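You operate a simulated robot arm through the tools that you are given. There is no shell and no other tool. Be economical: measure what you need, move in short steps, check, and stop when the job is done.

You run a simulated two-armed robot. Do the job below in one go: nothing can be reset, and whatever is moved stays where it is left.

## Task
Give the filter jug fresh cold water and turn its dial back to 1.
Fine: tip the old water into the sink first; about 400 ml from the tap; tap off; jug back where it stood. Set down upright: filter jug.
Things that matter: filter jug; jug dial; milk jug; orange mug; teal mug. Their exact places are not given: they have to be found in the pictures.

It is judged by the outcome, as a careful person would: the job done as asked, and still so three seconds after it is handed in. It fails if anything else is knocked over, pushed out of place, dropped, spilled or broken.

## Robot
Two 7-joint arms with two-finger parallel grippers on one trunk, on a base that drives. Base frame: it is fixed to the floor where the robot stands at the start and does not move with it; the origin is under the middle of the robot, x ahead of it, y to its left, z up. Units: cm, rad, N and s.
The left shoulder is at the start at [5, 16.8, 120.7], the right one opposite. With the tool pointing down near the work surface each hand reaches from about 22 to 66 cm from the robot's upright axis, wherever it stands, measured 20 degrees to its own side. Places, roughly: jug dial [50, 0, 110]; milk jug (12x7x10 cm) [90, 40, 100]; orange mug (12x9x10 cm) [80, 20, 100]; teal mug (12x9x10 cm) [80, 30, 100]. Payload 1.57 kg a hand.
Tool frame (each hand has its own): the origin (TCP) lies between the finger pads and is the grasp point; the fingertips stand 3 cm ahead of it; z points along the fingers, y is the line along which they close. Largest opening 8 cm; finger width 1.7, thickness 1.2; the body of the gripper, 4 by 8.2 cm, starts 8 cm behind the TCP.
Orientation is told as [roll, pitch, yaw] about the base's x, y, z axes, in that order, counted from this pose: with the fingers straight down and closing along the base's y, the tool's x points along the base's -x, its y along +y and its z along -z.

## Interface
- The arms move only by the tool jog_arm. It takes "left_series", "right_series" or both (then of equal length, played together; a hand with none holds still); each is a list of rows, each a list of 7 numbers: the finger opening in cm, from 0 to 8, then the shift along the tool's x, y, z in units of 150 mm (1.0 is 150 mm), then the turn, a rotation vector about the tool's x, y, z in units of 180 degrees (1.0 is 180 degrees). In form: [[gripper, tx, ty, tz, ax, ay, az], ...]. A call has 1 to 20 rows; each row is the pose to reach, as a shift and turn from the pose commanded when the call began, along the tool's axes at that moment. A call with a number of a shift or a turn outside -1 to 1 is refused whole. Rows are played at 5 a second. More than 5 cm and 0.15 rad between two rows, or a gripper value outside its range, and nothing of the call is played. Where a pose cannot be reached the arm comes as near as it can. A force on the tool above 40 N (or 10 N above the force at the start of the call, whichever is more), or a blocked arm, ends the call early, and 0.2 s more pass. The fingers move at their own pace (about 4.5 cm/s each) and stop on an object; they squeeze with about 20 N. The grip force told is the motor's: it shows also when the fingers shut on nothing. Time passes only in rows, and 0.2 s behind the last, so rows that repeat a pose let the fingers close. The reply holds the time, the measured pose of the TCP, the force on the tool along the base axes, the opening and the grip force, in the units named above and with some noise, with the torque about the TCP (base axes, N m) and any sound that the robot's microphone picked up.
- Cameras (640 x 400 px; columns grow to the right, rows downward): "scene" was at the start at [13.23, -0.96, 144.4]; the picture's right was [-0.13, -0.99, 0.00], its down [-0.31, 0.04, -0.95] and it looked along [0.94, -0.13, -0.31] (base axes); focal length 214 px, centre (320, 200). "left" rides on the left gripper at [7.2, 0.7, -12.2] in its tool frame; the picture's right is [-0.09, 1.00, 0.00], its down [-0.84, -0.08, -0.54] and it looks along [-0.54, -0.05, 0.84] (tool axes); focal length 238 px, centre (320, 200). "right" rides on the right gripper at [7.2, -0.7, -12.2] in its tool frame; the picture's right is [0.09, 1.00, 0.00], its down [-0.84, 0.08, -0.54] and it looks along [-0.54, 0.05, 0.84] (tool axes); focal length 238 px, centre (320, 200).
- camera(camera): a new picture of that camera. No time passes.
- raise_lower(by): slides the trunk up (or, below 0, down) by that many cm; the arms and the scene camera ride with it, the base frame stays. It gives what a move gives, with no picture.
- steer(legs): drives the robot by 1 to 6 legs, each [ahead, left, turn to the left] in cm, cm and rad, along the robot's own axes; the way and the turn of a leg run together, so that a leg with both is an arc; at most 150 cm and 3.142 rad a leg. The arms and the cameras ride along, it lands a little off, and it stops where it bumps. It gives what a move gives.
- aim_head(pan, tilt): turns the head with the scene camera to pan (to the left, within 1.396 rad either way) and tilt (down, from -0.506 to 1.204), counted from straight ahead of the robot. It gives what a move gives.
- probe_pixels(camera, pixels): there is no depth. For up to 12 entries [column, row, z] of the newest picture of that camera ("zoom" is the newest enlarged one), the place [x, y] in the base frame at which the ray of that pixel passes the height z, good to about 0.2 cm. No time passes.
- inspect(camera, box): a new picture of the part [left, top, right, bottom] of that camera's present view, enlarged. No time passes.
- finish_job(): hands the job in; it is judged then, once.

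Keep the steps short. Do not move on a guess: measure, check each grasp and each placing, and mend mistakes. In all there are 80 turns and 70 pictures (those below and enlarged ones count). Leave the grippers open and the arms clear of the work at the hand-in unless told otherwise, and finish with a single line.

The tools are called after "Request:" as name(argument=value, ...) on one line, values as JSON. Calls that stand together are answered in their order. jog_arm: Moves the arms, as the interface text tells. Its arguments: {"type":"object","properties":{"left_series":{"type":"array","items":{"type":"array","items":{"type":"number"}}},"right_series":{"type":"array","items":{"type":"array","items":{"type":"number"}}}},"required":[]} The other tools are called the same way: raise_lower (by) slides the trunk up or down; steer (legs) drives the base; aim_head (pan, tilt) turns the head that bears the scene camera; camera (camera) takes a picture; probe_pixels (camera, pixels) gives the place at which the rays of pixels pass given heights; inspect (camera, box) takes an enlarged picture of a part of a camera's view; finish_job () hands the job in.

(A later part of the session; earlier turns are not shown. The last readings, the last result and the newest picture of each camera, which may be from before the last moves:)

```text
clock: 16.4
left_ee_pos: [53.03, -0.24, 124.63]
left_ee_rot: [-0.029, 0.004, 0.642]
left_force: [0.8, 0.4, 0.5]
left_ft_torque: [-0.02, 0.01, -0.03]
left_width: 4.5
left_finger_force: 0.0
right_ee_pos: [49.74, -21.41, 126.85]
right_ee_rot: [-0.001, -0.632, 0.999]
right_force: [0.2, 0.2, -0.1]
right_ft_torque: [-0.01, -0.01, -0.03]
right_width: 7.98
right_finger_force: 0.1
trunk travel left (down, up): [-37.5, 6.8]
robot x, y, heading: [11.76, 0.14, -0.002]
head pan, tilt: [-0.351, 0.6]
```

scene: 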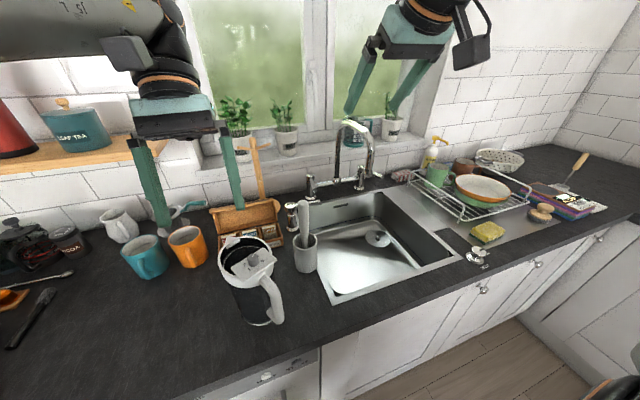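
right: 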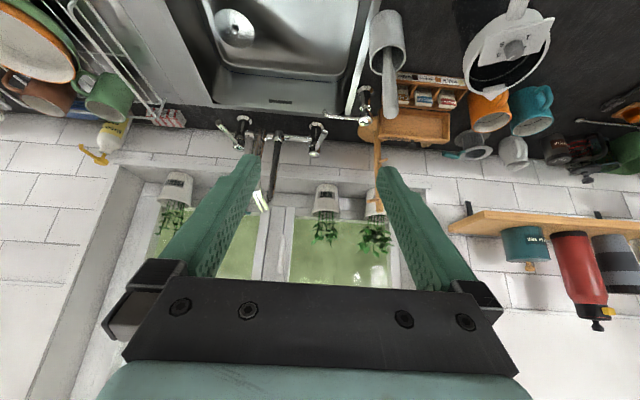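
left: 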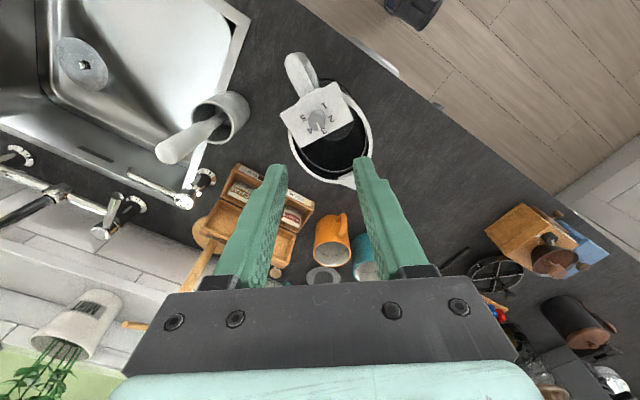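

Request:
jog_arm(right_series=[[8, 0.041, 0.143, 0.236, 0, -0.012, 0], [8, 0.082, 0.286, 0.472, 0, -0.024, 0], [8, 0.123, 0.43, 0.709, 0, -0.037, 0], [8, 0.164, 0.573, 0.945, 0, -0.0487, 0]])

Request:
camera(camera="right")

```text
clock: 17.4
left_ee_pos: [53.08, -0.2, 124.65]
left_ee_rot: [-0.027, 0.004, 0.643]
left_force: [0.4, -0.7, -0.1]
left_ft_torque: [-0.02, 0.0, -0.03]
left_width: 4.48
left_finger_force: 0.2
right_ee_pos: [45.94, -11.41, 113.92]
right_ee_rot: [0.002, -0.783, 0.998]
right_force: [0.4, 0.7, 0.6]
right_ft_torque: [0.0, 0.03, -0.05]
right_width: 8.02
right_finger_force: 0.0
trunk travel left (down, up): [-37.5, 6.8]
robot x, y, heading: [11.56, -0.15, -0.001]
head pan, tilt: [-0.351, 0.6]
```

```text
28 pictures are left
```

right: 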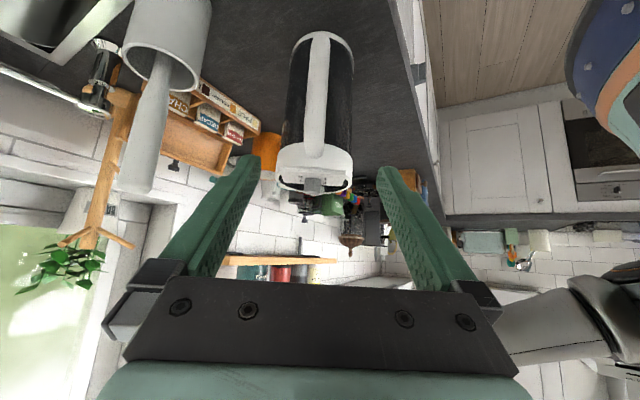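

The handle bar is centred between the fingers (column 317). I probe a few bar points.

Request:
probe_pixels(camera="right", pixels=[[319, 90, 100], [319, 90, 98], [315, 152, 106], [320, 36, 92], [328, 90, 100], [307, 90, 100]])

```text
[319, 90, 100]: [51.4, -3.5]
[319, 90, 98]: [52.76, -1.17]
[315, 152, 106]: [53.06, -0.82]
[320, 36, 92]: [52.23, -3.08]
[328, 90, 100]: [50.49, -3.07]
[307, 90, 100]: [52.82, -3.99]
```

Aligned. I go in along the fingers until the TCP is on the bar at z≈100.5, then close.

Request:
jog_arm(right_series=[[6, 0.15, 0, 0.15, 0, 0, 0], [6, 0.3, 0, 0.3, 0, 0, 0], [6, 0.3, 0, 0.5, 0, 0, 0], [6, 0.3, 0, 0.75, 0, 0, 0], [6, 0.3, 0, 0.964, 0, 0, 0], [1, 0.3, 0, 0.964, 0, 0, 0], [1, 0.3, 0, 0.964, 0, 0, 0], [1, 0.3, 0, 0.964, 0, 0, 0], [1, 0.3, 0, 0.964, 0, 0, 0]])

Request:
inspect(camera="scene", box=[180, 180, 320, 340])

```text
clock: 19.4
left_ee_pos: [52.95, -0.3, 124.83]
left_ee_rot: [-0.027, 0.002, 0.641]
left_force: [-0.6, 0.2, 1.6]
left_ft_torque: [0.01, 0.0, 0.0]
left_width: 4.51
left_finger_force: 0.1
right_ee_pos: [49.62, -5.45, 100.64]
right_ee_rot: [0.003, -0.785, 0.996]
right_force: [0.8, 0.7, 0.4]
right_ft_torque: [0.18, -0.17, -0.07]
right_width: 1.97
right_finger_force: 20.0
right hand out of reach, approached as far as the arm can: row 2
trunk travel left (down, up): [-37.5, 6.8]
robot x, y, heading: [11.21, 0.14, 0.004]
head pan, tilt: [-0.351, 0.6]
```

```text
2.50 times, centred on (250, 260) of scene
```

zoom: 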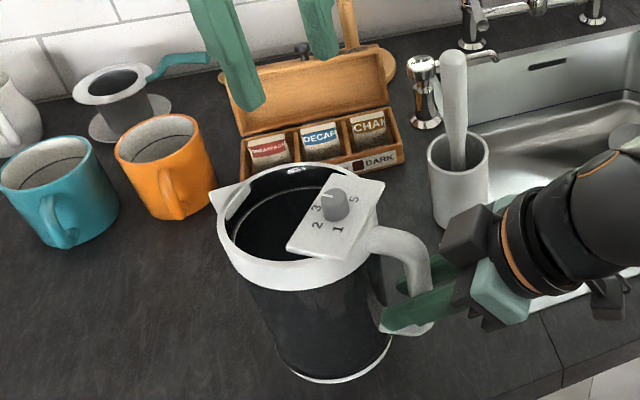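

The handle is held firmly (width 1.97). Now the left hand rotates back to yaw -1.0, descends on the knob and grips it.

Request:
jog_arm(left_series=[[4.5, 0.023, -0.02, 0, 0, 0, 0.045], [4.5, 0.023, -0.02, 0, 0, 0, 0.09], [4.5, 0.023, -0.02, 0, 0, 0, 0.135], [4.5, 0.023, -0.02, 0, 0, 0, 0.18], [4.5, 0.023, -0.02, 0, 0, 0, 0.225], [4.5, 0.023, -0.02, 0, 0, 0, 0.27], [4.5, 0.023, -0.02, 0.1, 0, 0, 0.315], [4.5, 0.023, -0.02, 0.2, 0, 0, 0.36], [4.5, 0.023, -0.02, 0.3, 0, 0, 0.405], [4.5, 0.023, -0.02, 0.4, 0, 0, 0.45], [4.5, 0.023, -0.02, 0.5, 0, 0, 0.495], [4.5, 0.023, -0.02, 0.65, 0, 0, 0.522], [4.5, 0.023, -0.02, 0.75, 0, 0, 0.522], [4.5, 0.023, -0.02, 0.795, 0, 0, 0.522], [1, 0.023, -0.02, 0.795, 0, 0, 0.522], [1, 0.023, -0.02, 0.795, 0, 0, 0.522], [1, 0.023, -0.02, 0.795, 0, 0, 0.522]])

```text
clock: 23.0
left_ee_pos: [52.91, -0.98, 112.75]
left_ee_rot: [-0.003, -0.028, -0.999]
left_force: [-8.3, -6.2, 2.6]
left_ft_torque: [-0.16, 0.34, 0.0]
left_width: 1.8
left_finger_force: 19.7
right_ee_pos: [49.66, -5.52, 100.64]
right_ee_rot: [-0.001, -0.785, 0.998]
right_force: [6.7, 8.3, 0.4]
right_ft_torque: [-0.31, 0.4, 0.05]
right_width: 2.0
right_finger_force: 20.0
trunk travel left (down, up): [-37.5, 6.8]
robot x, y, heading: [11.81, -0.1, -0.0]
head pan, tilt: [-0.351, 0.6]
```

Gripped, with a small side force along the closing line. I ease 0.2 cm that way and turn counter-clockwise about 118°.

Request:
jog_arm(left_series=[[1, 0, -0.015, 0, 0, 0, 0], [1, 0, -0.015, 0, 0, 0, -0.045], [1, 0, -0.015, 0, 0, 0, -0.09], [1, 0, -0.015, 0, 0, 0, -0.135], [1, 0, -0.015, 0, 0, 0, -0.18], [1, 0, -0.015, 0, 0, 0, -0.225], [1, 0, -0.015, 0, 0, 0, -0.27], [1, 0, -0.015, 0, 0, 0, -0.315], [1, 0, -0.015, 0, 0, 0, -0.36], [1, 0, -0.015, 0, 0, 0, -0.405], [1, 0, -0.015, 0, 0, 0, -0.45], [1, 0, -0.015, 0, 0, 0, -0.495], [1, 0, -0.015, 0, 0, 0, -0.54], [1, 0, -0.015, 0, 0, 0, -0.585], [1, 0, -0.015, 0, 0, 0, -0.63], [1, 0, -0.015, 0, 0, 0, -0.66], [1, 0, -0.015, 0, 0, 0, -0.66]])

Request:
inspect(camera="left", box=[240, 90, 400, 220])

```text
clock: 26.6
left_ee_pos: [52.92, -1.14, 112.83]
left_ee_rot: [-0.023, 0.015, 1.076]
left_force: [0.3, 5.0, 4.7]
left_ft_torque: [0.33, 0.07, -0.05]
left_width: 1.79
left_finger_force: 20.1
right_ee_pos: [49.87, -5.64, 100.52]
right_ee_rot: [0.002, -0.782, 0.997]
right_force: [-1.1, -6.0, -4.5]
right_ft_torque: [-0.13, 0.19, -0.05]
right_width: 1.99
right_finger_force: 20.3
trunk travel left (down, up): [-37.5, 6.8]
robot x, y, heading: [11.36, -0.11, 0.005]
head pan, tilt: [-0.351, 0.6]
```

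```text
3.08 times, centred on (320, 155) of left
```

zoom: 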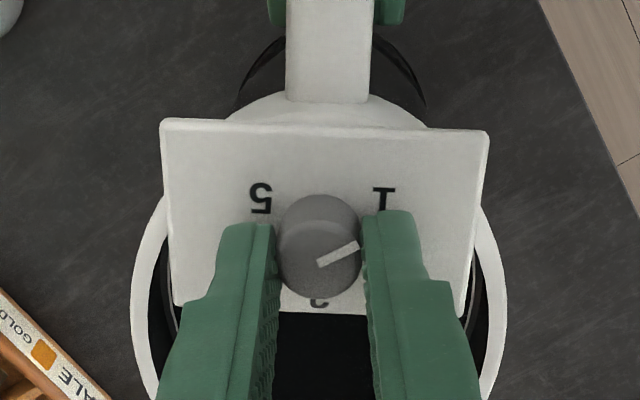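

Pointer is now between 2 and 1, about 25–30° short. I turn a further 0.47 rad.

Request:
jog_arm(left_series=[[1, 0, 0, 0, 0, 0, -0.04], [1, 0, 0, 0, 0, 0, -0.08], [1, 0, 0, 0, 0, 0, -0.12], [1, 0, 0, 0, 0, 0, -0.15], [1, 0, 0, 0, 0, 0, -0.15]])

Request:
jog_arm(left_series=[[4.5, 0, 0, 0, 0, 0, 0], [4.5, 0, 0, 0, 0, 0, 0], [4.5, 0, 0, -0.2, 0, 0, 0], [4.5, 0, 0, -0.5, 0, 0, 0], [4.5, 0, 0, -0.8, 0, 0, 0]])

Request:
inspect(camera="left", box=[260, 60, 390, 180])

```text
clock: 27.8
left_ee_pos: [52.87, -1.14, 112.75]
left_ee_rot: [-0.014, 0.021, 1.549]
left_force: [-2.7, -0.3, -0.4]
left_ft_torque: [-0.03, 0.17, -0.02]
left_width: 1.76
left_finger_force: 20.3
right_ee_pos: [49.81, -5.46, 100.67]
right_ee_rot: [0.0, -0.785, 0.997]
right_force: [2.4, 0.7, 0.6]
right_ft_torque: [-0.29, 0.33, -0.1]
right_width: 1.99
right_finger_force: 20.2
trunk travel left (down, up): [-37.5, 6.8]
robot x, y, heading: [11.73, -0.46, -0.003]
head pan, tilt: [-0.351, 0.6]
```

```text
clock: 29.0
left_ee_pos: [52.6, -0.92, 124.82]
left_ee_rot: [-0.013, 0.022, 1.547]
left_force: [-0.2, 0.2, -0.2]
left_ft_torque: [0.03, 0.03, 0.0]
left_width: 4.48
left_finger_force: 0.0
right_ee_pos: [49.77, -5.46, 100.51]
right_ee_rot: [0.002, -0.785, 0.996]
right_force: [-0.8, -0.9, 0.7]
right_ft_torque: [-0.22, -0.03, -0.02]
right_width: 1.95
right_finger_force: 20.1
trunk travel left (down, up): [-37.5, 6.8]
robot x, y, heading: [11.96, 0.0, 0.001]
head pan, tilt: [-0.351, 0.6]
```

```text
3.33 times, centred on (325, 120) of left
```

zoom: 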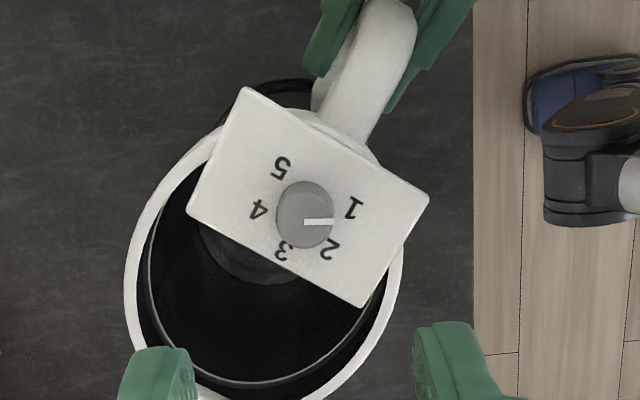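

The pointer is right on 1. Now I move the left hand clear, up and to the left, then lift the jug a little with the right hand to check the grip and the weight.

Request:
jog_arm(left_series=[[6, -0.2, 0.1, -0.1, 0, 0, 0], [6, -0.4, 0.25, -0.2, 0, 0, 0], [6, -0.6, 0.4, -0.3, 0, 0, 0], [6, -0.8, 0.6, -0.3, 0, 0, 0], [6, -1, 0.8, -0.3, 0, 0, 0]])

Request:
jog_arm(right_series=[[0, -0.047, 0, -0.047, 0, 0, 0], [0, -0.094, 0, -0.094, 0, 0, 0], [0, -0.141, 0, -0.141, 0, 0, 0], [0, -0.141, 0, -0.141, 0, 0, 0], [0, -0.141, 0, -0.141, 0, 0, 0]])

Request:
camera(camera="scene")

```text
clock: 30.2
left_ee_pos: [41.0, 14.57, 128.62]
left_ee_rot: [-0.014, 0.022, 1.547]
left_force: [0.1, -0.7, -0.1]
left_ft_torque: [0.0, 0.02, 0.0]
left_width: 6.01
left_finger_force: 0.0
right_ee_pos: [49.56, -5.46, 100.63]
right_ee_rot: [0.0, -0.786, 0.995]
right_force: [-1.8, -0.4, 0.8]
right_ft_torque: [0.19, -0.12, 0.03]
right_width: 1.98
right_finger_force: 20.0
trunk travel left (down, up): [-37.5, 6.8]
robot x, y, heading: [11.66, 0.18, 0.003]
head pan, tilt: [-0.351, 0.6]
```

```text
clock: 31.4
left_ee_pos: [41.16, 14.51, 128.76]
left_ee_rot: [-0.013, 0.022, 1.546]
left_force: [0.2, -0.9, -0.2]
left_ft_torque: [-0.03, -0.01, 0.0]
left_width: 6.0
left_finger_force: 0.1
right_ee_pos: [49.67, -5.42, 103.45]
right_ee_rot: [0.001, -0.785, 0.997]
right_force: [-0.4, 0.3, -4.7]
right_ft_torque: [-0.32, 0.24, -0.01]
right_width: 1.96
right_finger_force: 20.0
trunk travel left (down, up): [-37.5, 6.8]
robot x, y, heading: [11.7, -0.12, -0.001]
head pan, tilt: [-0.351, 0.6]
```

```text
24 pictures are left
```

scene: 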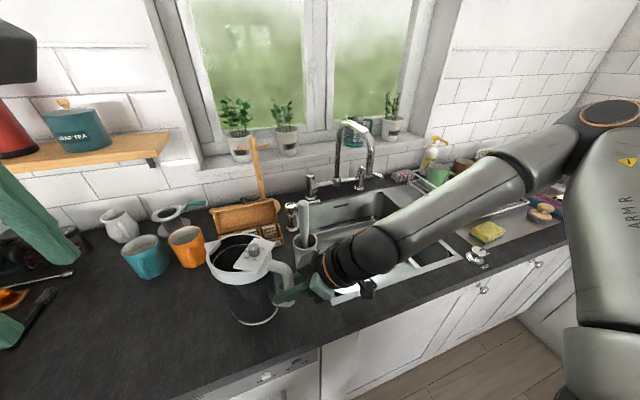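

The jug lifts level: 4.7 N, about 480 g. I lift on with the trunk and arm to clear the brush (top ≈115).

Request:
raise_lower(by=6)

Request:
jog_arm(right_series=[[0, -0.16, 0, -0.2, 0, 0, 0], [0, -0.32, 0, -0.4, 0, 0, 0], [0, -0.48, 0, -0.6, 0, 0, 0], [0, -0.64, 0, -0.8, 0, 0, 0], [0, -0.8, 0, -1.0, 0, 0, 0], [0, -0.8, 0, -1.0, 0, 0, 0]])

```text
clock: 32.4
left_ee_pos: [41.12, 14.53, 134.72]
left_ee_rot: [-0.014, 0.023, 1.547]
left_force: [0.1, 0.8, -0.1]
left_ft_torque: [0.0, 0.02, 0.0]
left_width: 6.01
left_finger_force: 0.1
right_ee_pos: [49.74, -5.51, 109.46]
right_ee_rot: [0.003, -0.785, 0.996]
right_force: [-0.3, 0.3, -4.9]
right_ft_torque: [-0.32, 0.26, 0.03]
right_width: 1.97
right_finger_force: 19.9
trunk travel left (down, up): [-43.5, 0.8]
robot x, y, heading: [11.72, 0.05, 0.001]
head pan, tilt: [-0.351, 0.6]
```

```text
clock: 33.8
left_ee_pos: [41.26, 14.5, 134.74]
left_ee_rot: [-0.012, 0.022, 1.548]
left_force: [0.5, 0.1, 0.1]
left_ft_torque: [-0.02, 0.02, 0.0]
left_width: 6.0
left_finger_force: 0.1
right_ee_pos: [48.55, -7.25, 128.57]
right_ee_rot: [0.004, -0.784, 0.995]
right_force: [0.0, 0.9, -4.3]
right_ft_torque: [-0.31, 0.23, -0.01]
right_width: 1.99
right_finger_force: 20.2
trunk travel left (down, up): [-43.5, 0.8]
robot x, y, heading: [11.73, -0.33, -0.002]
head pan, tilt: [-0.351, 0.6]
```

Jug base is now at z≈118. I drive 28 cm to the right so the jug comes in front of the sink.

Request:
steer(legs=[[0, -28, 0]])

Request:
camera(camera="scene")

```text
clock: 36.9
left_ee_pos: [41.17, -13.45, 134.71]
left_ee_rot: [-0.015, 0.022, 1.544]
left_force: [-0.5, 0.1, -0.2]
left_ft_torque: [0.03, -0.01, -0.04]
left_width: 6.02
left_finger_force: 0.0
right_ee_pos: [48.5, -35.26, 128.64]
right_ee_rot: [0.001, -0.783, 0.994]
right_force: [-0.4, -0.1, -4.5]
right_ft_torque: [-0.29, 0.23, 0.0]
right_width: 1.98
right_finger_force: 19.6
trunk travel left (down, up): [-43.5, 0.8]
robot x, y, heading: [11.78, -28.24, -0.003]
head pan, tilt: [-0.351, 0.6]
```

```text
23 pictures are left
```

scene: 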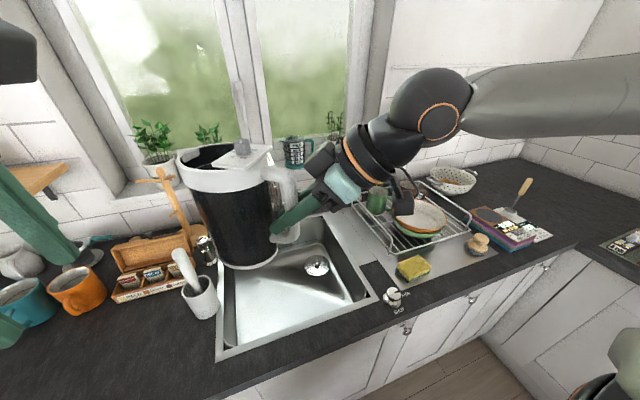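

Jug is over the front of the sink. I bring it forward and down into pouring position (TCP [56.4,-33.1,100]) in two calls.

Request:
jog_arm(right_series=[[0, 0.132, -0.045, 0.205, 0, 0, 0], [0, 0.265, -0.09, 0.41, 0, 0, 0], [0, 0.397, -0.136, 0.614, 0, 0, 0], [0, 0.529, -0.181, 0.819, 0, 0, 0]])

Request:
jog_arm(right_series=[[0, 0.132, -0.045, 0.205, 0, 0, 0], [0, 0.265, -0.09, 0.41, 0, 0, 0], [0, 0.397, -0.136, 0.614, 0, 0, 0], [0, 0.529, -0.181, 0.819, 0, 0, 0]])

Request:
camera(camera="scene")

```text
clock: 37.9
left_ee_pos: [41.18, -13.38, 134.74]
left_ee_rot: [-0.015, 0.022, 1.545]
left_force: [0.0, 0.5, -0.1]
left_ft_torque: [-0.01, 0.02, 0.0]
left_width: 5.99
left_finger_force: 0.0
right_ee_pos: [52.56, -34.1, 114.12]
right_ee_rot: [0.004, -0.782, 0.991]
right_force: [-0.1, 0.1, -5.1]
right_ft_torque: [-0.3, 0.24, -0.01]
right_width: 1.98
right_finger_force: 19.6
trunk travel left (down, up): [-43.5, 0.8]
robot x, y, heading: [11.79, -27.46, -0.004]
head pan, tilt: [-0.351, 0.6]
```

```text
clock: 38.9
left_ee_pos: [41.13, -13.54, 134.7]
left_ee_rot: [-0.013, 0.023, 1.545]
left_force: [0.1, -0.9, -0.3]
left_ft_torque: [0.0, -0.04, 0.01]
left_width: 6.0
left_finger_force: 0.0
right_ee_pos: [55.92, -34.28, 101.01]
right_ee_rot: [0.006, -0.783, 0.991]
right_force: [0.4, 0.1, -5.4]
right_ft_torque: [-0.31, 0.23, -0.02]
right_width: 1.97
right_finger_force: 19.7
right hand out of reach, approached as far as the arm can: row 4
trunk travel left (down, up): [-43.5, 0.8]
robot x, y, heading: [11.95, -27.9, 0.0]
head pan, tilt: [-0.351, 0.6]
```

```text
22 pictures are left
```

scene: 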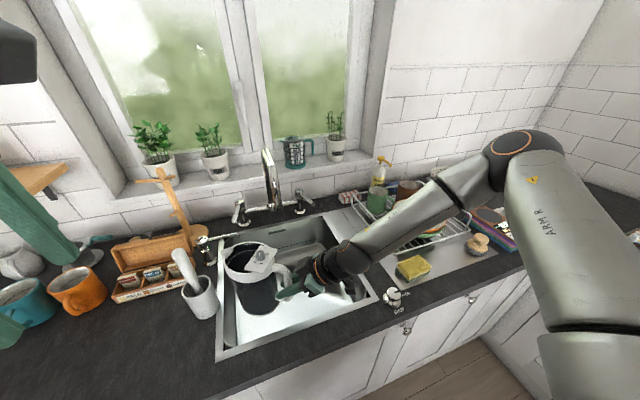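

Everything is inside the sink outline. I tip the jug about its handle axis, first 1 rad toward sink centre.

Request:
jog_arm(right_series=[[0, 0, 0, 0, -0.0321, 0, 0.0321], [0, 0, 0, 0, -0.0643, 0, 0.0643], [0, 0, 0, 0, -0.0964, 0, 0.0964], [0, 0, 0, 0, -0.1286, 0, 0.1286], [0, 0, 0, 0, -0.1607, 0, 0.1607], [0, 0, 0, 0, -0.1929, 0, 0.1929], [0, 0, 0, 0, -0.225, 0, 0.225]])

Request:
camera(camera="scene")

```text
clock: 40.5
left_ee_pos: [41.17, -13.5, 134.65]
left_ee_rot: [-0.013, 0.021, 1.545]
left_force: [-1.2, 0.8, 1.2]
left_ft_torque: [-0.01, -0.05, 0.01]
left_width: 5.98
left_finger_force: 0.1
right_ee_pos: [53.21, -36.54, 105.41]
right_ee_rot: [1.143, -0.394, 0.296]
right_force: [5.4, -1.1, -1.9]
right_ft_torque: [-0.14, -0.44, -0.06]
right_width: 1.99
right_finger_force: 19.7
right hand out of reach, approached as far as the arm can: row 3, 4, 5, 6, 7
trunk travel left (down, up): [-43.5, 0.8]
robot x, y, heading: [11.64, -27.85, -0.001]
head pan, tilt: [-0.351, 0.6]
```

```text
21 pictures are left
```

scene: 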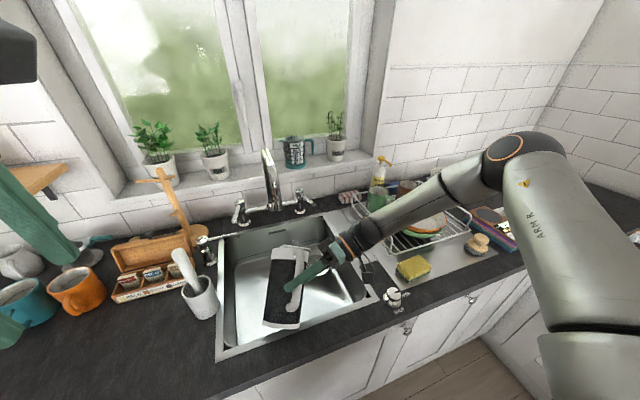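

The tilt is 57° but the arm folded at its limit and something presses lightly. I lift and yaw the jug by -1 rad (handle toward the robot), keeping it over the sink, where the arm has more room.

Request:
jog_arm(right_series=[[0, -0.077, 0.168, -0.077, 0, 0, 0], [0, -0.1, 0.19, 0, 0.015, -0.033, 0.015], [0, -0.13, 0.22, 0.07, 0.03, -0.067, 0.03], [0, -0.155, 0.245, 0.14, 0.046, -0.1, 0.046], [0, -0.18, 0.27, 0.21, 0.061, -0.133, 0.061], [0, -0.205, 0.3, 0.28, 0.076, -0.167, 0.076], [0, -0.23, 0.325, 0.35, 0.092, -0.2, 0.092], [0, -0.255, 0.35, 0.42, 0.107, -0.234, 0.107], [0, -0.281, 0.378, 0.486, 0.122, -0.267, 0.122]])

Request:
camera(camera="scene")

```text
clock: 42.5
left_ee_pos: [41.12, -13.39, 134.65]
left_ee_rot: [-0.015, 0.022, 1.545]
left_force: [-0.3, 1.2, 0.3]
left_ft_torque: [-0.02, 0.01, -0.03]
left_width: 5.98
left_finger_force: 0.0
right_ee_pos: [54.06, -32.58, 109.43]
right_ee_rot: [1.153, -0.389, -0.696]
right_force: [-0.6, -0.2, -4.4]
right_ft_torque: [0.19, 0.15, 0.0]
right_width: 1.97
right_finger_force: 20.1
right hand out of reach, approached as far as the arm can: row 6, 8, 9
trunk travel left (down, up): [-43.5, 0.8]
robot x, y, heading: [11.64, -27.79, -0.002]
head pan, tilt: [-0.351, 0.6]
```

```text
20 pictures are left
```

scene: 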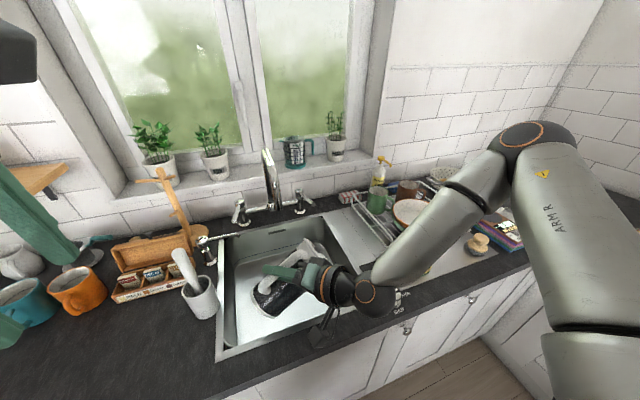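

Free of contact now, at 4.4 N. I tip a further 1 rad to empty it.

Request:
jog_arm(right_series=[[0, 0, 0, 0, -0.0321, 0, 0.0321], [0, 0, 0, 0, -0.0643, 0, 0.0643], [0, 0, 0, 0, -0.0964, 0, 0.0964], [0, 0, 0, 0, -0.1286, 0, 0.1286], [0, 0, 0, 0, -0.1607, 0, 0.1607], [0, 0, 0, 0, -0.1929, 0, 0.1929], [0, 0, 0, 0, -0.225, 0, 0.225], [0, 0, 0, 0, -0.225, 0, 0.225], [0, 0, 0, 0, -0.225, 0, 0.225], [0, 0, 0, 0, -0.225, 0, 0.225]])

Request:
camera(camera="scene")

```text
clock: 44.7
left_ee_pos: [41.22, -13.49, 134.67]
left_ee_rot: [-0.014, 0.023, 1.544]
left_force: [0.1, 0.4, -0.3]
left_ft_torque: [0.01, 0.0, 0.02]
left_width: 6.02
left_finger_force: 0.1
right_ee_pos: [54.17, -37.68, 116.98]
right_ee_rot: [1.877, 0.3, -0.74]
right_force: [-0.1, -0.1, -4.0]
right_ft_torque: [-0.14, 0.11, 0.04]
right_width: 1.96
right_finger_force: 20.1
right hand out of reach, approached as far as the arm can: row 2, 3, 4, 5, 6, 7, 8, 9, 10
trunk travel left (down, up): [-43.5, 0.8]
robot x, y, heading: [11.59, -27.91, -0.003]
head pan, tilt: [-0.351, 0.6]
```

```text
19 pictures are left
```

scene: 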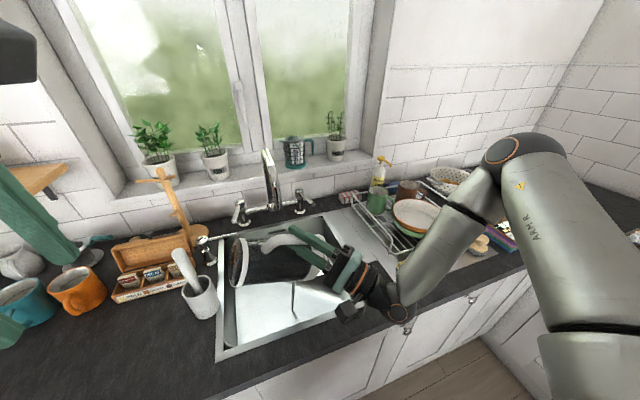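

The jug is tipped about 114°. I check where the water falls.

Request:
inspect(camera="scene", box=[210, 210, 400, 350])

```text
2.86 times, centred on (305, 280) of scene
```

zoom: 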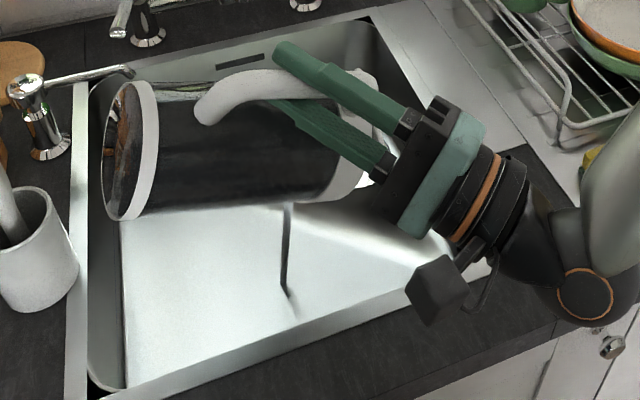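

Nothing has landed outside the basin. I hold the tilt for two more seconds to drain and re-read the weight.

Request:
jog_arm(right_series=[[0, 0, 0, 0, 0, 0, 0], [0, 0, 0, 0, 0, 0, 0], [0, 0, 0, 0, 0, 0, 0], [0, 0, 0, 0, 0, 0, 0], [0, 0, 0, 0, 0, 0, 0], [0, 0, 0, 0, 0, 0, 0], [0, 0, 0, 0, 0, 0, 0], [0, 0, 0, 0, 0, 0, 0], [0, 0, 0, 0, 0, 0, 0], [0, 0, 0, 0, 0, 0, 0]])

Request:
jog_arm(right_series=[[0, 0, 0, 0, 0, 0, 0]])

Request:
jog_arm(right_series=[[0, 0, 0, 0, 0, 0, 0]])

```text
clock: 46.9
left_ee_pos: [41.17, -13.45, 134.76]
left_ee_rot: [-0.013, 0.022, 1.544]
left_force: [-0.4, 0.2, -0.6]
left_ft_torque: [-0.01, 0.01, -0.01]
left_width: 6.0
left_finger_force: 0.0
right_ee_pos: [54.33, -37.61, 116.97]
right_ee_rot: [1.877, 0.301, -0.742]
right_force: [-0.3, 0.8, -4.5]
right_ft_torque: [-0.13, 0.08, 0.03]
right_width: 1.97
right_finger_force: 19.9
trunk travel left (down, up): [-43.5, 0.8]
robot x, y, heading: [11.65, -28.15, -0.002]
head pan, tilt: [-0.351, 0.6]
```

```text
clock: 47.3
left_ee_pos: [41.1, -13.48, 134.7]
left_ee_rot: [-0.013, 0.021, 1.544]
left_force: [-0.2, 0.4, -0.6]
left_ft_torque: [-0.04, 0.0, 0.0]
left_width: 6.02
left_finger_force: 0.0
right_ee_pos: [54.22, -37.75, 117.13]
right_ee_rot: [1.876, 0.301, -0.741]
right_force: [-0.2, -0.2, -2.8]
right_ft_torque: [-0.1, 0.07, 0.02]
right_width: 1.99
right_finger_force: 20.3
trunk travel left (down, up): [-43.5, 0.8]
robot x, y, heading: [11.78, -28.32, 0.0]
head pan, tilt: [-0.351, 0.6]
```

```text
clock: 47.7
left_ee_pos: [41.22, -13.45, 134.75]
left_ee_rot: [-0.015, 0.023, 1.546]
left_force: [0.8, 0.0, -0.1]
left_ft_torque: [-0.02, -0.01, -0.03]
left_width: 6.01
left_finger_force: 0.0
right_ee_pos: [54.22, -37.74, 117.0]
right_ee_rot: [1.876, 0.299, -0.741]
right_force: [0.2, -0.1, -3.6]
right_ft_torque: [-0.09, 0.07, -0.01]
right_width: 1.98
right_finger_force: 19.9
trunk travel left (down, up): [-43.5, 0.8]
robot x, y, heading: [11.92, -27.58, 0.0]
head pan, tilt: [-0.351, 0.6]
```

The torque suggests the jug swivelled in the grip during that earlier contact. I look with the right camera to judge its present attitude.

Request:
camera(camera="right")

Request:
inspect(camera="left", box=[0, 0, 640, 400])

```text
17 pictures are left
```

right: 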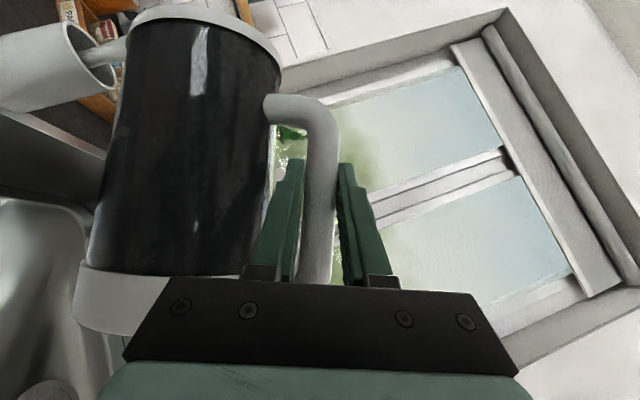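

```text
1.00 times, centred on (320, 200) of left (not enlarged: the box is as wide or as high as the picture)
```

zoom: 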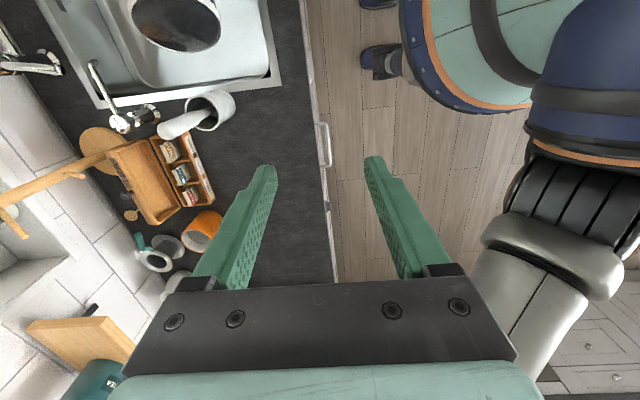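

I see the jug hanging from its round bar, swivelled 90° about it, opening right and down, so it is still draining fully. I hold a bit longer, then roll it back upright while easing left.

Request:
jog_arm(right_series=[[0, 0, 0, 0, 0, 0, 0], [0, 0, 0, 0, 0, 0, 0], [0, 0, 0, 0, 0, 0, 0], [0, 0, 0, 0, 0, 0, 0], [0, 0, 0, 0, 0.03, 0, -0.03], [0, 0, 0, 0, 0.06, 0, -0.06], [0, 0, 0, 0, 0.09, 0, -0.09], [0, 0, 0, 0, 0.12, 0, -0.12], [0, 0, 0, 0, 0.15, 0, -0.15], [0, 0.03, -0.02, 0.03, 0.18, 0, -0.18], [0, 0.06, -0.04, 0.06, 0.21, 0, -0.21], [0, 0.09, -0.06, 0.09, 0.24, 0, -0.24], [0, 0.12, -0.08, 0.12, 0.27, 0, -0.27], [0, 0.15, -0.1, 0.15, 0.3, 0, -0.3], [0, 0.18, -0.12, 0.18, 0.33, 0, -0.33], [0, 0.21, -0.14, 0.21, 0.36, 0, -0.36], [0, 0.257, -0.165, 0.257, 0.39, 0, -0.39], [0, 0.257, -0.165, 0.257, 0.42, 0, -0.42], [0, 0.257, -0.165, 0.257, 0.45, 0, -0.45]])

Request:
camera(camera="scene")

```text
clock: 51.7
left_ee_pos: [41.04, -13.52, 134.77]
left_ee_rot: [-0.015, 0.023, 1.546]
left_force: [-0.2, 0.0, 0.1]
left_ft_torque: [0.02, -0.01, 0.01]
left_width: 6.0
left_finger_force: 0.1
right_ee_pos: [51.44, -58.65, 108.15]
right_ee_rot: [0.089, -0.826, 0.001]
right_force: [0.3, 0.0, -3.5]
right_ft_torque: [0.24, 0.09, -0.02]
right_width: 1.95
right_finger_force: 20.2
right hand out of reach, approached as far as the arm can: row 12, 13, 14, 15, 16, 17, 18, 19
trunk travel left (down, up): [-43.5, 0.8]
robot x, y, heading: [11.68, -28.03, -0.008]
head pan, tilt: [-0.351, 0.6]
```

```text
15 pictures are left
```

scene: 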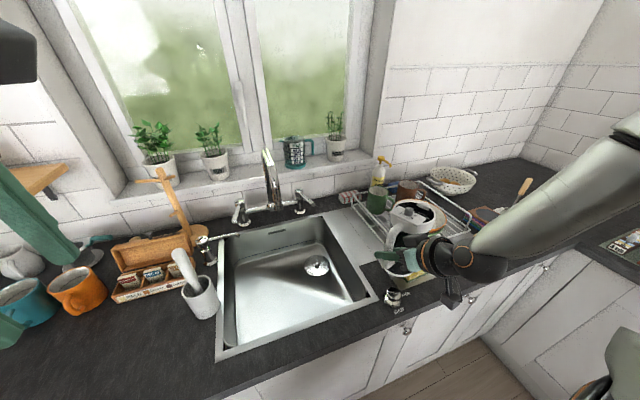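

The jug is upright but the arm swung it over the draining board; no contact force. I raise it straight up 20 cm, then check the rack.

Request:
jog_arm(right_series=[[0, -0.2, 0, -0.18, 0, 0, 0], [0, -0.4, 0, -0.36, 0, 0, 0], [0, -0.6, 0, -0.54, 0, 0, 0], [0, -0.8, 0, -0.72, 0, 0, 0], [0, -0.98, 0, -0.904, 0, 0, 0]])

Request:
steer(legs=[[0, 36, 0]])

Request:
camera(camera="scene")

```text
clock: 52.9
left_ee_pos: [41.11, -13.52, 134.63]
left_ee_rot: [-0.014, 0.022, 1.545]
left_force: [-0.2, 0.9, 0.0]
left_ft_torque: [0.03, -0.01, -0.01]
left_width: 6.01
left_finger_force: 0.1
right_ee_pos: [54.43, -66.02, 125.74]
right_ee_rot: [0.144, -0.841, -0.006]
right_force: [-0.7, 0.3, -2.8]
right_ft_torque: [0.24, 0.11, 0.03]
right_width: 1.96
right_finger_force: 20.0
right hand out of reach, approached as far as the arm can: row 1, 2, 3, 4, 5
trunk travel left (down, up): [-43.5, 0.8]
robot x, y, heading: [12.06, -27.88, -0.004]
head pan, tilt: [-0.351, 0.6]
```

```text
clock: 56.6
left_ee_pos: [41.23, 22.57, 134.78]
left_ee_rot: [-0.014, 0.022, 1.543]
left_force: [-0.4, 0.6, 0.0]
left_ft_torque: [0.01, 0.01, 0.01]
left_width: 5.99
left_finger_force: 0.0
right_ee_pos: [54.52, -29.87, 125.76]
right_ee_rot: [0.144, -0.842, -0.007]
right_force: [0.1, -1.0, -3.3]
right_ft_torque: [0.26, 0.14, 0.0]
right_width: 1.96
right_finger_force: 20.0
trunk travel left (down, up): [-43.5, 0.8]
robot x, y, heading: [11.69, 8.23, -0.005]
head pan, tilt: [-0.351, 0.6]
```

```text
14 pictures are left
```

scene: 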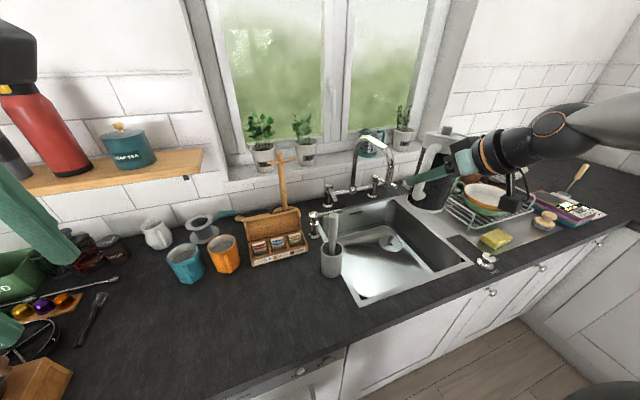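

The rack is untouched. I pull the jug back toward me (clear of the brush in x) and level it.

Request:
jog_arm(right_series=[[0, 0.18, 0.07, -0.2, 0.01, 0, -0.011], [0, 0.36, 0.13, -0.4, 0.02, 0, -0.023], [0, 0.533, 0.2, -0.597, 0.0305, 0, -0.0342]])

```text
clock: 57.4
left_ee_pos: [40.96, 22.62, 134.77]
left_ee_rot: [-0.016, 0.022, 1.545]
left_force: [0.0, 0.5, -0.4]
left_ft_torque: [0.02, -0.02, 0.01]
left_width: 5.99
left_finger_force: 0.0
right_ee_pos: [42.26, -28.26, 126.19]
right_ee_rot: [-0.068, -0.845, 0.153]
right_force: [0.4, -0.6, -2.3]
right_ft_torque: [0.24, 0.12, -0.02]
right_width: 1.99
right_finger_force: 19.9
trunk travel left (down, up): [-43.5, 0.8]
robot x, y, heading: [11.7, 8.02, 0.0]
head pan, tilt: [-0.351, 0.6]
```

Request:
jog_arm(right_series=[[0, -0.028, 0.18, 0.031, -0.034, 0, -0.024], [0, -0.055, 0.36, 0.062, -0.068, 0, -0.048], [0, -0.083, 0.55, 0.094, -0.101, 0, -0.073], [0, -0.11, 0.73, 0.125, -0.135, 0, -0.097], [0, -0.138, 0.912, 0.156, -0.169, 0, -0.121]])

Request:
camera(camera="right")

```text
clock: 58.6
left_ee_pos: [41.26, 22.63, 134.7]
left_ee_rot: [-0.015, 0.022, 1.546]
left_force: [0.6, -0.4, -0.2]
left_ft_torque: [0.01, 0.03, 0.01]
left_width: 6.01
left_finger_force: 0.1
right_ee_pos: [44.15, -14.1, 125.28]
right_ee_rot: [0.039, -0.837, 0.722]
right_force: [1.4, 0.5, -3.5]
right_ft_torque: [0.12, 0.24, 0.02]
right_width: 1.95
right_finger_force: 19.6
trunk travel left (down, up): [-43.5, 0.8]
robot x, y, heading: [11.92, 7.59, -0.001]
head pan, tilt: [-0.351, 0.6]
```

```text
13 pictures are left
```

right: 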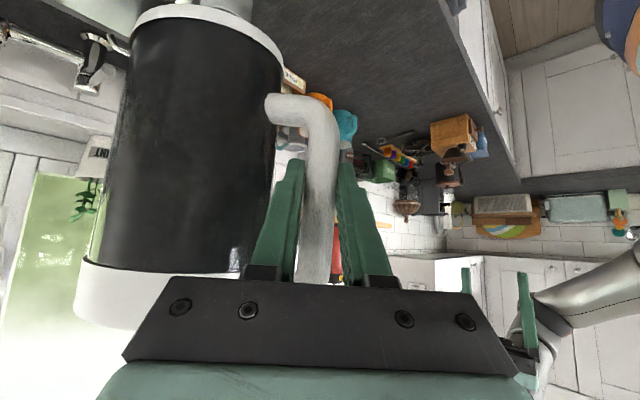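

Request:
jog_arm(right_series=[[0, -0.116, 0.167, 0.129, 0.002, 0.003, -0.002], [0, -0.232, 0.333, 0.258, 0.003, 0.007, -0.004], [0, -0.348, 0.5, 0.386, 0.005, 0.01, -0.006], [0, -0.464, 0.666, 0.515, 0.007, 0.013, -0.008], [0, -0.58, 0.833, 0.644, 0.0083, 0.0166, -0.0092]])

Request:
jog_arm(right_series=[[0, 0.16, -0.02, 0.2, 0, 0, 0], [0, 0.32, -0.04, 0.4, 0, 0, 0], [0, 0.48, -0.05, 0.58, 0, 0, 0], [0, 0.61, -0.06, 0.74, 0, 0, 0]])

Request:
camera(camera="scene")

```text
clock: 59.8
left_ee_pos: [41.24, 22.62, 134.73]
left_ee_rot: [-0.016, 0.024, 1.544]
left_force: [0.1, -1.0, 0.3]
left_ft_torque: [0.02, 0.02, 0.01]
left_width: 5.98
left_finger_force: 0.1
right_ee_pos: [45.17, 3.93, 125.68]
right_ee_rot: [-0.022, -0.784, 0.766]
right_force: [0.4, 0.7, -3.0]
right_ft_torque: [0.12, 0.28, -0.02]
right_width: 1.95
right_finger_force: 19.6
right hand out of reach, approached as far as the arm can: row 2, 3
trunk travel left (down, up): [-43.5, 0.8]
robot x, y, heading: [11.82, 8.49, 0.003]
head pan, tilt: [-0.351, 0.6]
```

```text
clock: 60.8
left_ee_pos: [41.18, 22.49, 134.72]
left_ee_rot: [-0.014, 0.022, 1.546]
left_force: [0.3, 1.0, -0.3]
left_ft_torque: [0.02, 0.01, -0.03]
left_width: 6.01
left_finger_force: 0.1
right_ee_pos: [47.54, 4.25, 111.21]
right_ee_rot: [-0.022, -0.785, 0.766]
right_force: [0.3, 0.5, -2.7]
right_ft_torque: [0.11, 0.22, 0.01]
right_width: 1.97
right_finger_force: 20.5
right hand out of reach, approached as far as the arm can: row 2, 3, 4
trunk travel left (down, up): [-43.5, 0.8]
robot x, y, heading: [12.07, 8.26, -0.001]
head pan, tilt: [-0.351, 0.6]
```

```text
12 pictures are left
```

scene: 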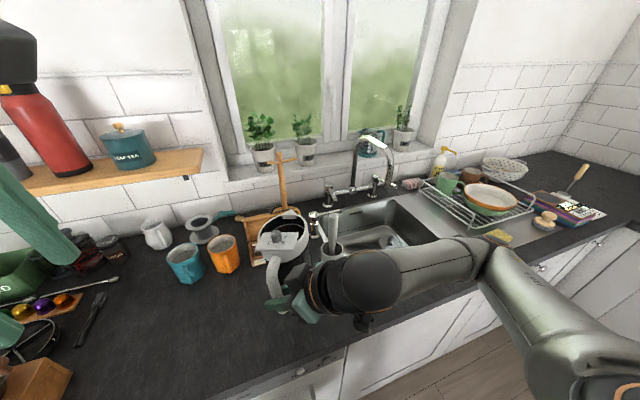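

The jug is over its place. I use the trunk for a straight descent: -9.5 cm first.

Request:
raise_lower(by=-9.5)

Request:
inspect(camera="scene", box=[220, 180, 360, 320])

```text
clock: 62.1
left_ee_pos: [41.24, 22.51, 125.21]
left_ee_rot: [-0.014, 0.022, 1.543]
left_force: [-0.5, 0.4, -0.3]
left_ft_torque: [0.02, 0.01, -0.02]
left_width: 6.01
left_finger_force: 0.1
right_ee_pos: [47.52, 4.18, 101.75]
right_ee_rot: [-0.02, -0.786, 0.767]
right_force: [-0.2, 0.8, -2.6]
right_ft_torque: [0.13, 0.11, 0.01]
right_width: 1.94
right_finger_force: 19.3
trunk travel left (down, up): [-34.0, 10.3]
robot x, y, heading: [11.97, 7.94, -0.0]
head pan, tilt: [-0.351, 0.6]
```

```text
2.86 times, centred on (290, 250) of scene
```

zoom: 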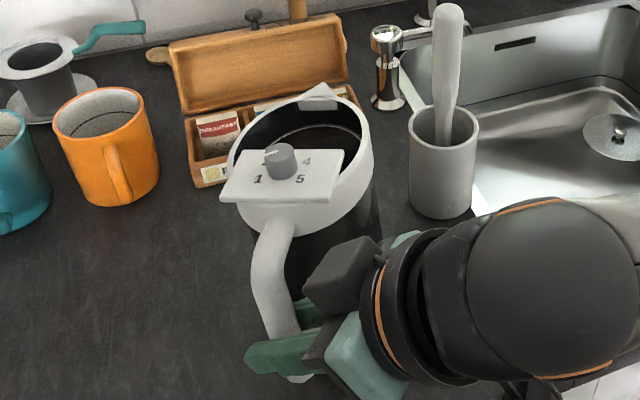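

Light contact begins. I lower 0.8 cm more.

Request:
raise_lower(by=-0.8)

```text
clock: 62.7
left_ee_pos: [41.09, 22.61, 124.53]
left_ee_rot: [-0.015, 0.023, 1.545]
left_force: [-0.5, 0.5, 1.2]
left_ft_torque: [0.01, -0.02, 0.01]
left_width: 6.01
left_finger_force: 0.1
right_ee_pos: [47.39, 4.26, 101.12]
right_ee_rot: [-0.022, -0.789, 0.769]
right_force: [-3.4, 2.0, 8.9]
right_ft_torque: [0.23, -0.55, 0.07]
right_width: 1.95
right_finger_force: 20.4
trunk travel left (down, up): [-33.2, 11.1]
robot x, y, heading: [12.22, 8.31, 0.001]
head pan, tilt: [-0.351, 0.6]
```

Pressed down firmly (9 N). I open only to 3.5 cm, since one finger is inside the handle loop, and retreat horizontally, then up.

Request:
jog_arm(right_series=[[3.4, 0, 0, 0, 0, 0, 0], [3.4, 0, 0, 0, 0, 0, 0], [3.4, 0, 0, 0, 0, 0, 0], [3.4, 0.07, 0, -0.07, 0, 0, 0], [3.4, 0.14, 0, -0.14, 0, 0, 0], [3.4, 0.28, 0, -0.28, 0, 0, 0], [3.4, 0.28, 0, -0.5, 0, 0, 0], [3.4, 0.28, 0, -0.75, 0, 0, 0], [3.4, 0.28, 0, -0.95, 0, 0, 0]])

Request:
inspect(camera="scene", box=[220, 180, 360, 320])

```text
clock: 64.7
left_ee_pos: [40.98, 22.44, 124.45]
left_ee_rot: [-0.015, 0.023, 1.544]
left_force: [0.0, -0.2, 0.3]
left_ft_torque: [0.03, 0.0, -0.02]
left_width: 5.99
left_finger_force: 0.0
right_ee_pos: [45.98, -3.9, 113.5]
right_ee_rot: [-0.022, -0.782, 0.768]
right_force: [0.7, 0.1, 0.2]
right_ft_torque: [-0.01, -0.03, -0.01]
right_width: 3.41
right_finger_force: 0.0
right hand out of reach, approached as far as the arm can: row 4, 5, 6, 7, 8, 9
trunk travel left (down, up): [-33.2, 11.1]
robot x, y, heading: [11.8, 8.09, -0.002]
head pan, tilt: [-0.351, 0.6]
```

```text
2.86 times, centred on (290, 250) of scene
```

zoom: 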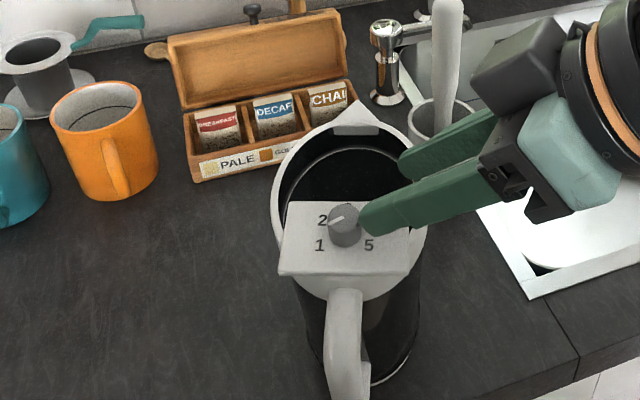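

The retreat drifted and nudged the jug, but it stands upright with the dial still at 1. I lift the right hand clear and back, and take a fresh full scene picture to measure.

Request:
jog_arm(right_series=[[3.4, -0.15, -0.05, -0.2, 0, 0, 0], [3.4, -0.25, -0.2, -0.4, 0, 0, 0], [5, -0.3, -0.4, -0.6, 0, 0, 0], [5, -0.3, -0.6, -0.8, 0, 0, 0]])

Request:
aim_head(pan=-0.15, tilt=0.75)

Request:
camera(camera="scene")

```text
clock: 65.7
left_ee_pos: [41.15, 22.53, 124.41]
left_ee_rot: [-0.013, 0.023, 1.544]
left_force: [0.0, -0.4, -0.9]
left_ft_torque: [0.0, -0.03, -0.02]
left_width: 6.0
left_finger_force: 0.1
right_ee_pos: [48.15, -14.1, 125.11]
right_ee_rot: [-0.021, -0.786, 0.768]
right_force: [-0.2, 0.2, -1.3]
right_ft_torque: [-0.05, -0.01, 0.04]
right_width: 5.0
right_finger_force: 0.1
trunk travel left (down, up): [-33.2, 11.1]
robot x, y, heading: [11.8, 8.17, -0.005]
head pan, tilt: [-0.351, 0.6]
```

```text
clock: 66.4
left_ee_pos: [41.22, 22.41, 124.38]
left_ee_rot: [-0.014, 0.023, 1.544]
left_force: [0.6, 0.1, 0.0]
left_ft_torque: [0.02, -0.01, -0.02]
left_width: 6.01
left_finger_force: 0.2
right_ee_pos: [48.33, -14.02, 125.09]
right_ee_rot: [-0.021, -0.784, 0.766]
right_force: [-0.5, 0.5, -0.1]
right_ft_torque: [0.01, -0.02, 0.01]
right_width: 5.01
right_finger_force: 0.1
trunk travel left (down, up): [-33.2, 11.1]
robot x, y, heading: [12.15, 8.42, -0.002]
head pan, tilt: [-0.15, 0.75]
```

```text
9 pictures are left
```

scene: 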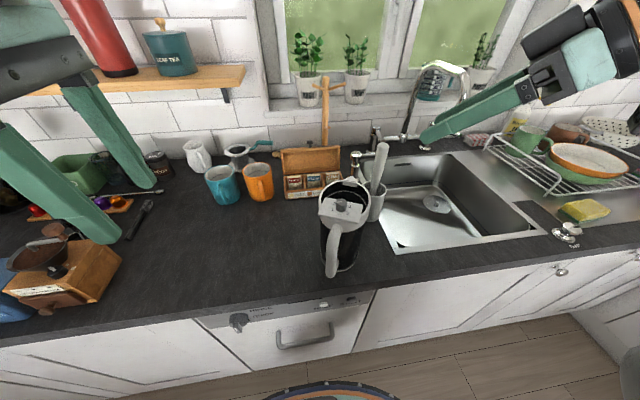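

Request:
probe_pixels(camera="scene", pixels=[[318, 205, 109], [371, 207, 109], [350, 178, 109], [343, 206, 110], [334, 232, 106], [329, 262, 100], [329, 274, 95], [342, 272, 90.5], [357, 262, 90.5]])

```text
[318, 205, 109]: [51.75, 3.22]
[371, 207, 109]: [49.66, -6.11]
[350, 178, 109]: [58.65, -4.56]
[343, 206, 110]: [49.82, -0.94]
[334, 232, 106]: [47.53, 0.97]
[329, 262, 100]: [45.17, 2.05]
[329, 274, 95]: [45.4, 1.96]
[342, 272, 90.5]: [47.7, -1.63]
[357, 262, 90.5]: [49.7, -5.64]
```

Measured: jug yaw ≈ -26°, handle bar at [44.8,1.5], so it suits the left hand, and the right hand will work the tap. The arms were too folded so close, so I back off 15 cm, then turn the left hand to face the handle.

Request:
steer(legs=[[-15, 0, 0]])

Request:
jog_arm(left_series=[[7, 0, -0.1, 0, 0, 0, 0.044], [7, 0.06, -0.2, 0, 0, 0, 0.088], [7, 0.12, -0.3, 0, 0, 0, 0.132], [7, 0.18, -0.4, 0, 0, 0, 0.176], [7, 0.25, -0.5, 0, 0, 0, 0.22], [7, 0.32, -0.6, 0, 0, 0, 0.264], [7, 0.4, -0.667, 0, 0, 0, 0.308], [7, 0.47, -0.667, 0, 0, 0, 0.352], [7, 0.54, -0.667, 0, 0, 0, 0.396], [7, 0.61, -0.667, 0, 0, 0, 0.44], [7, 0.68, -0.667, 0, 0, 0, 0.484], [7, 0.75, -0.667, 0, 0, 0, 0.528], [7, 0.82, -0.667, 0, 0, 0, 0.572], [7, 0.88, -0.667, 0, 0, 0, 0.61], [7, 0.93, -0.667, 0, 0, 0, 0.637]])

```text
clock: 67.8
left_ee_pos: [26.23, 22.48, 124.5]
left_ee_rot: [-0.016, 0.023, 1.546]
left_force: [-0.8, -0.4, 0.2]
left_ft_torque: [-0.01, -0.03, 0.02]
left_width: 6.02
left_finger_force: 0.1
right_ee_pos: [33.32, -13.8, 125.03]
right_ee_rot: [-0.022, -0.785, 0.768]
right_force: [-0.1, -0.4, 0.2]
right_ft_torque: [0.01, 0.0, -0.03]
right_width: 5.03
right_finger_force: 0.0
trunk travel left (down, up): [-33.2, 11.1]
robot x, y, heading: [-3.19, 8.49, 0.002]
head pan, tilt: [-0.15, 0.75]
```

```text
clock: 71.0
left_ee_pos: [35.88, 8.3, 124.76]
left_ee_rot: [-0.016, -0.023, -0.458]
left_force: [0.3, -0.1, 0.3]
left_ft_torque: [0.0, 0.0, -0.01]
left_width: 7.0
left_finger_force: 0.0
right_ee_pos: [33.34, -14.02, 125.07]
right_ee_rot: [-0.022, -0.781, 0.766]
right_force: [-0.5, -0.1, 0.4]
right_ft_torque: [0.0, -0.01, 0.03]
right_width: 5.01
right_finger_force: 0.0
trunk travel left (down, up): [-33.2, 11.1]
robot x, y, heading: [-2.88, 8.22, -0.002]
head pan, tilt: [-0.15, 0.75]
```

Request:
jog_arm(left_series=[[7, -0.035, -0.025, 0.15, 0, -0.04, 0], [7, -0.07, -0.05, 0.32, 0, -0.08, 0], [7, -0.107, -0.073, 0.49, 0, -0.12, 0], [7, -0.142, -0.098, 0.66, 0, -0.16, 0], [7, -0.178, -0.122, 0.83, 0, -0.2, 0], [7, -0.214, -0.147, 1.0, 0, -0.2426, 0]])

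Request:
camera(camera="left")

```text
clock: 72.4
left_ee_pos: [37.94, 4.72, 109.93]
left_ee_rot: [-0.022, -0.787, -0.441]
left_force: [0.4, -0.3, 0.3]
left_ft_torque: [0.03, 0.0, 0.03]
left_width: 7.0
left_finger_force: 0.0
right_ee_pos: [33.41, -13.96, 125.03]
right_ee_rot: [-0.02, -0.783, 0.767]
right_force: [0.4, 0.0, 0.4]
right_ft_torque: [0.01, 0.0, 0.01]
right_width: 5.03
right_finger_force: 0.1
trunk travel left (down, up): [-33.2, 11.1]
robot x, y, heading: [-2.93, 8.08, -0.004]
head pan, tilt: [-0.15, 0.75]
```

```text
8 pictures are left
```

left: 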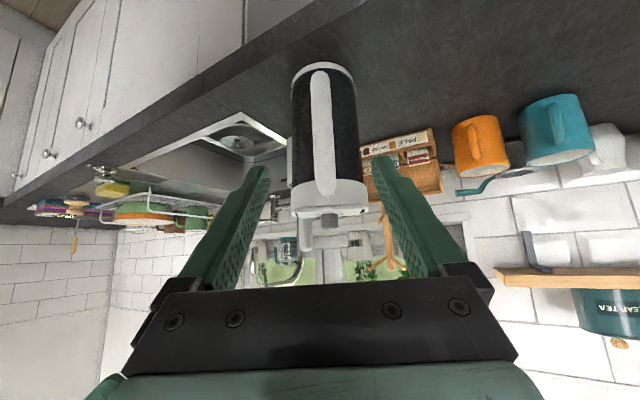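

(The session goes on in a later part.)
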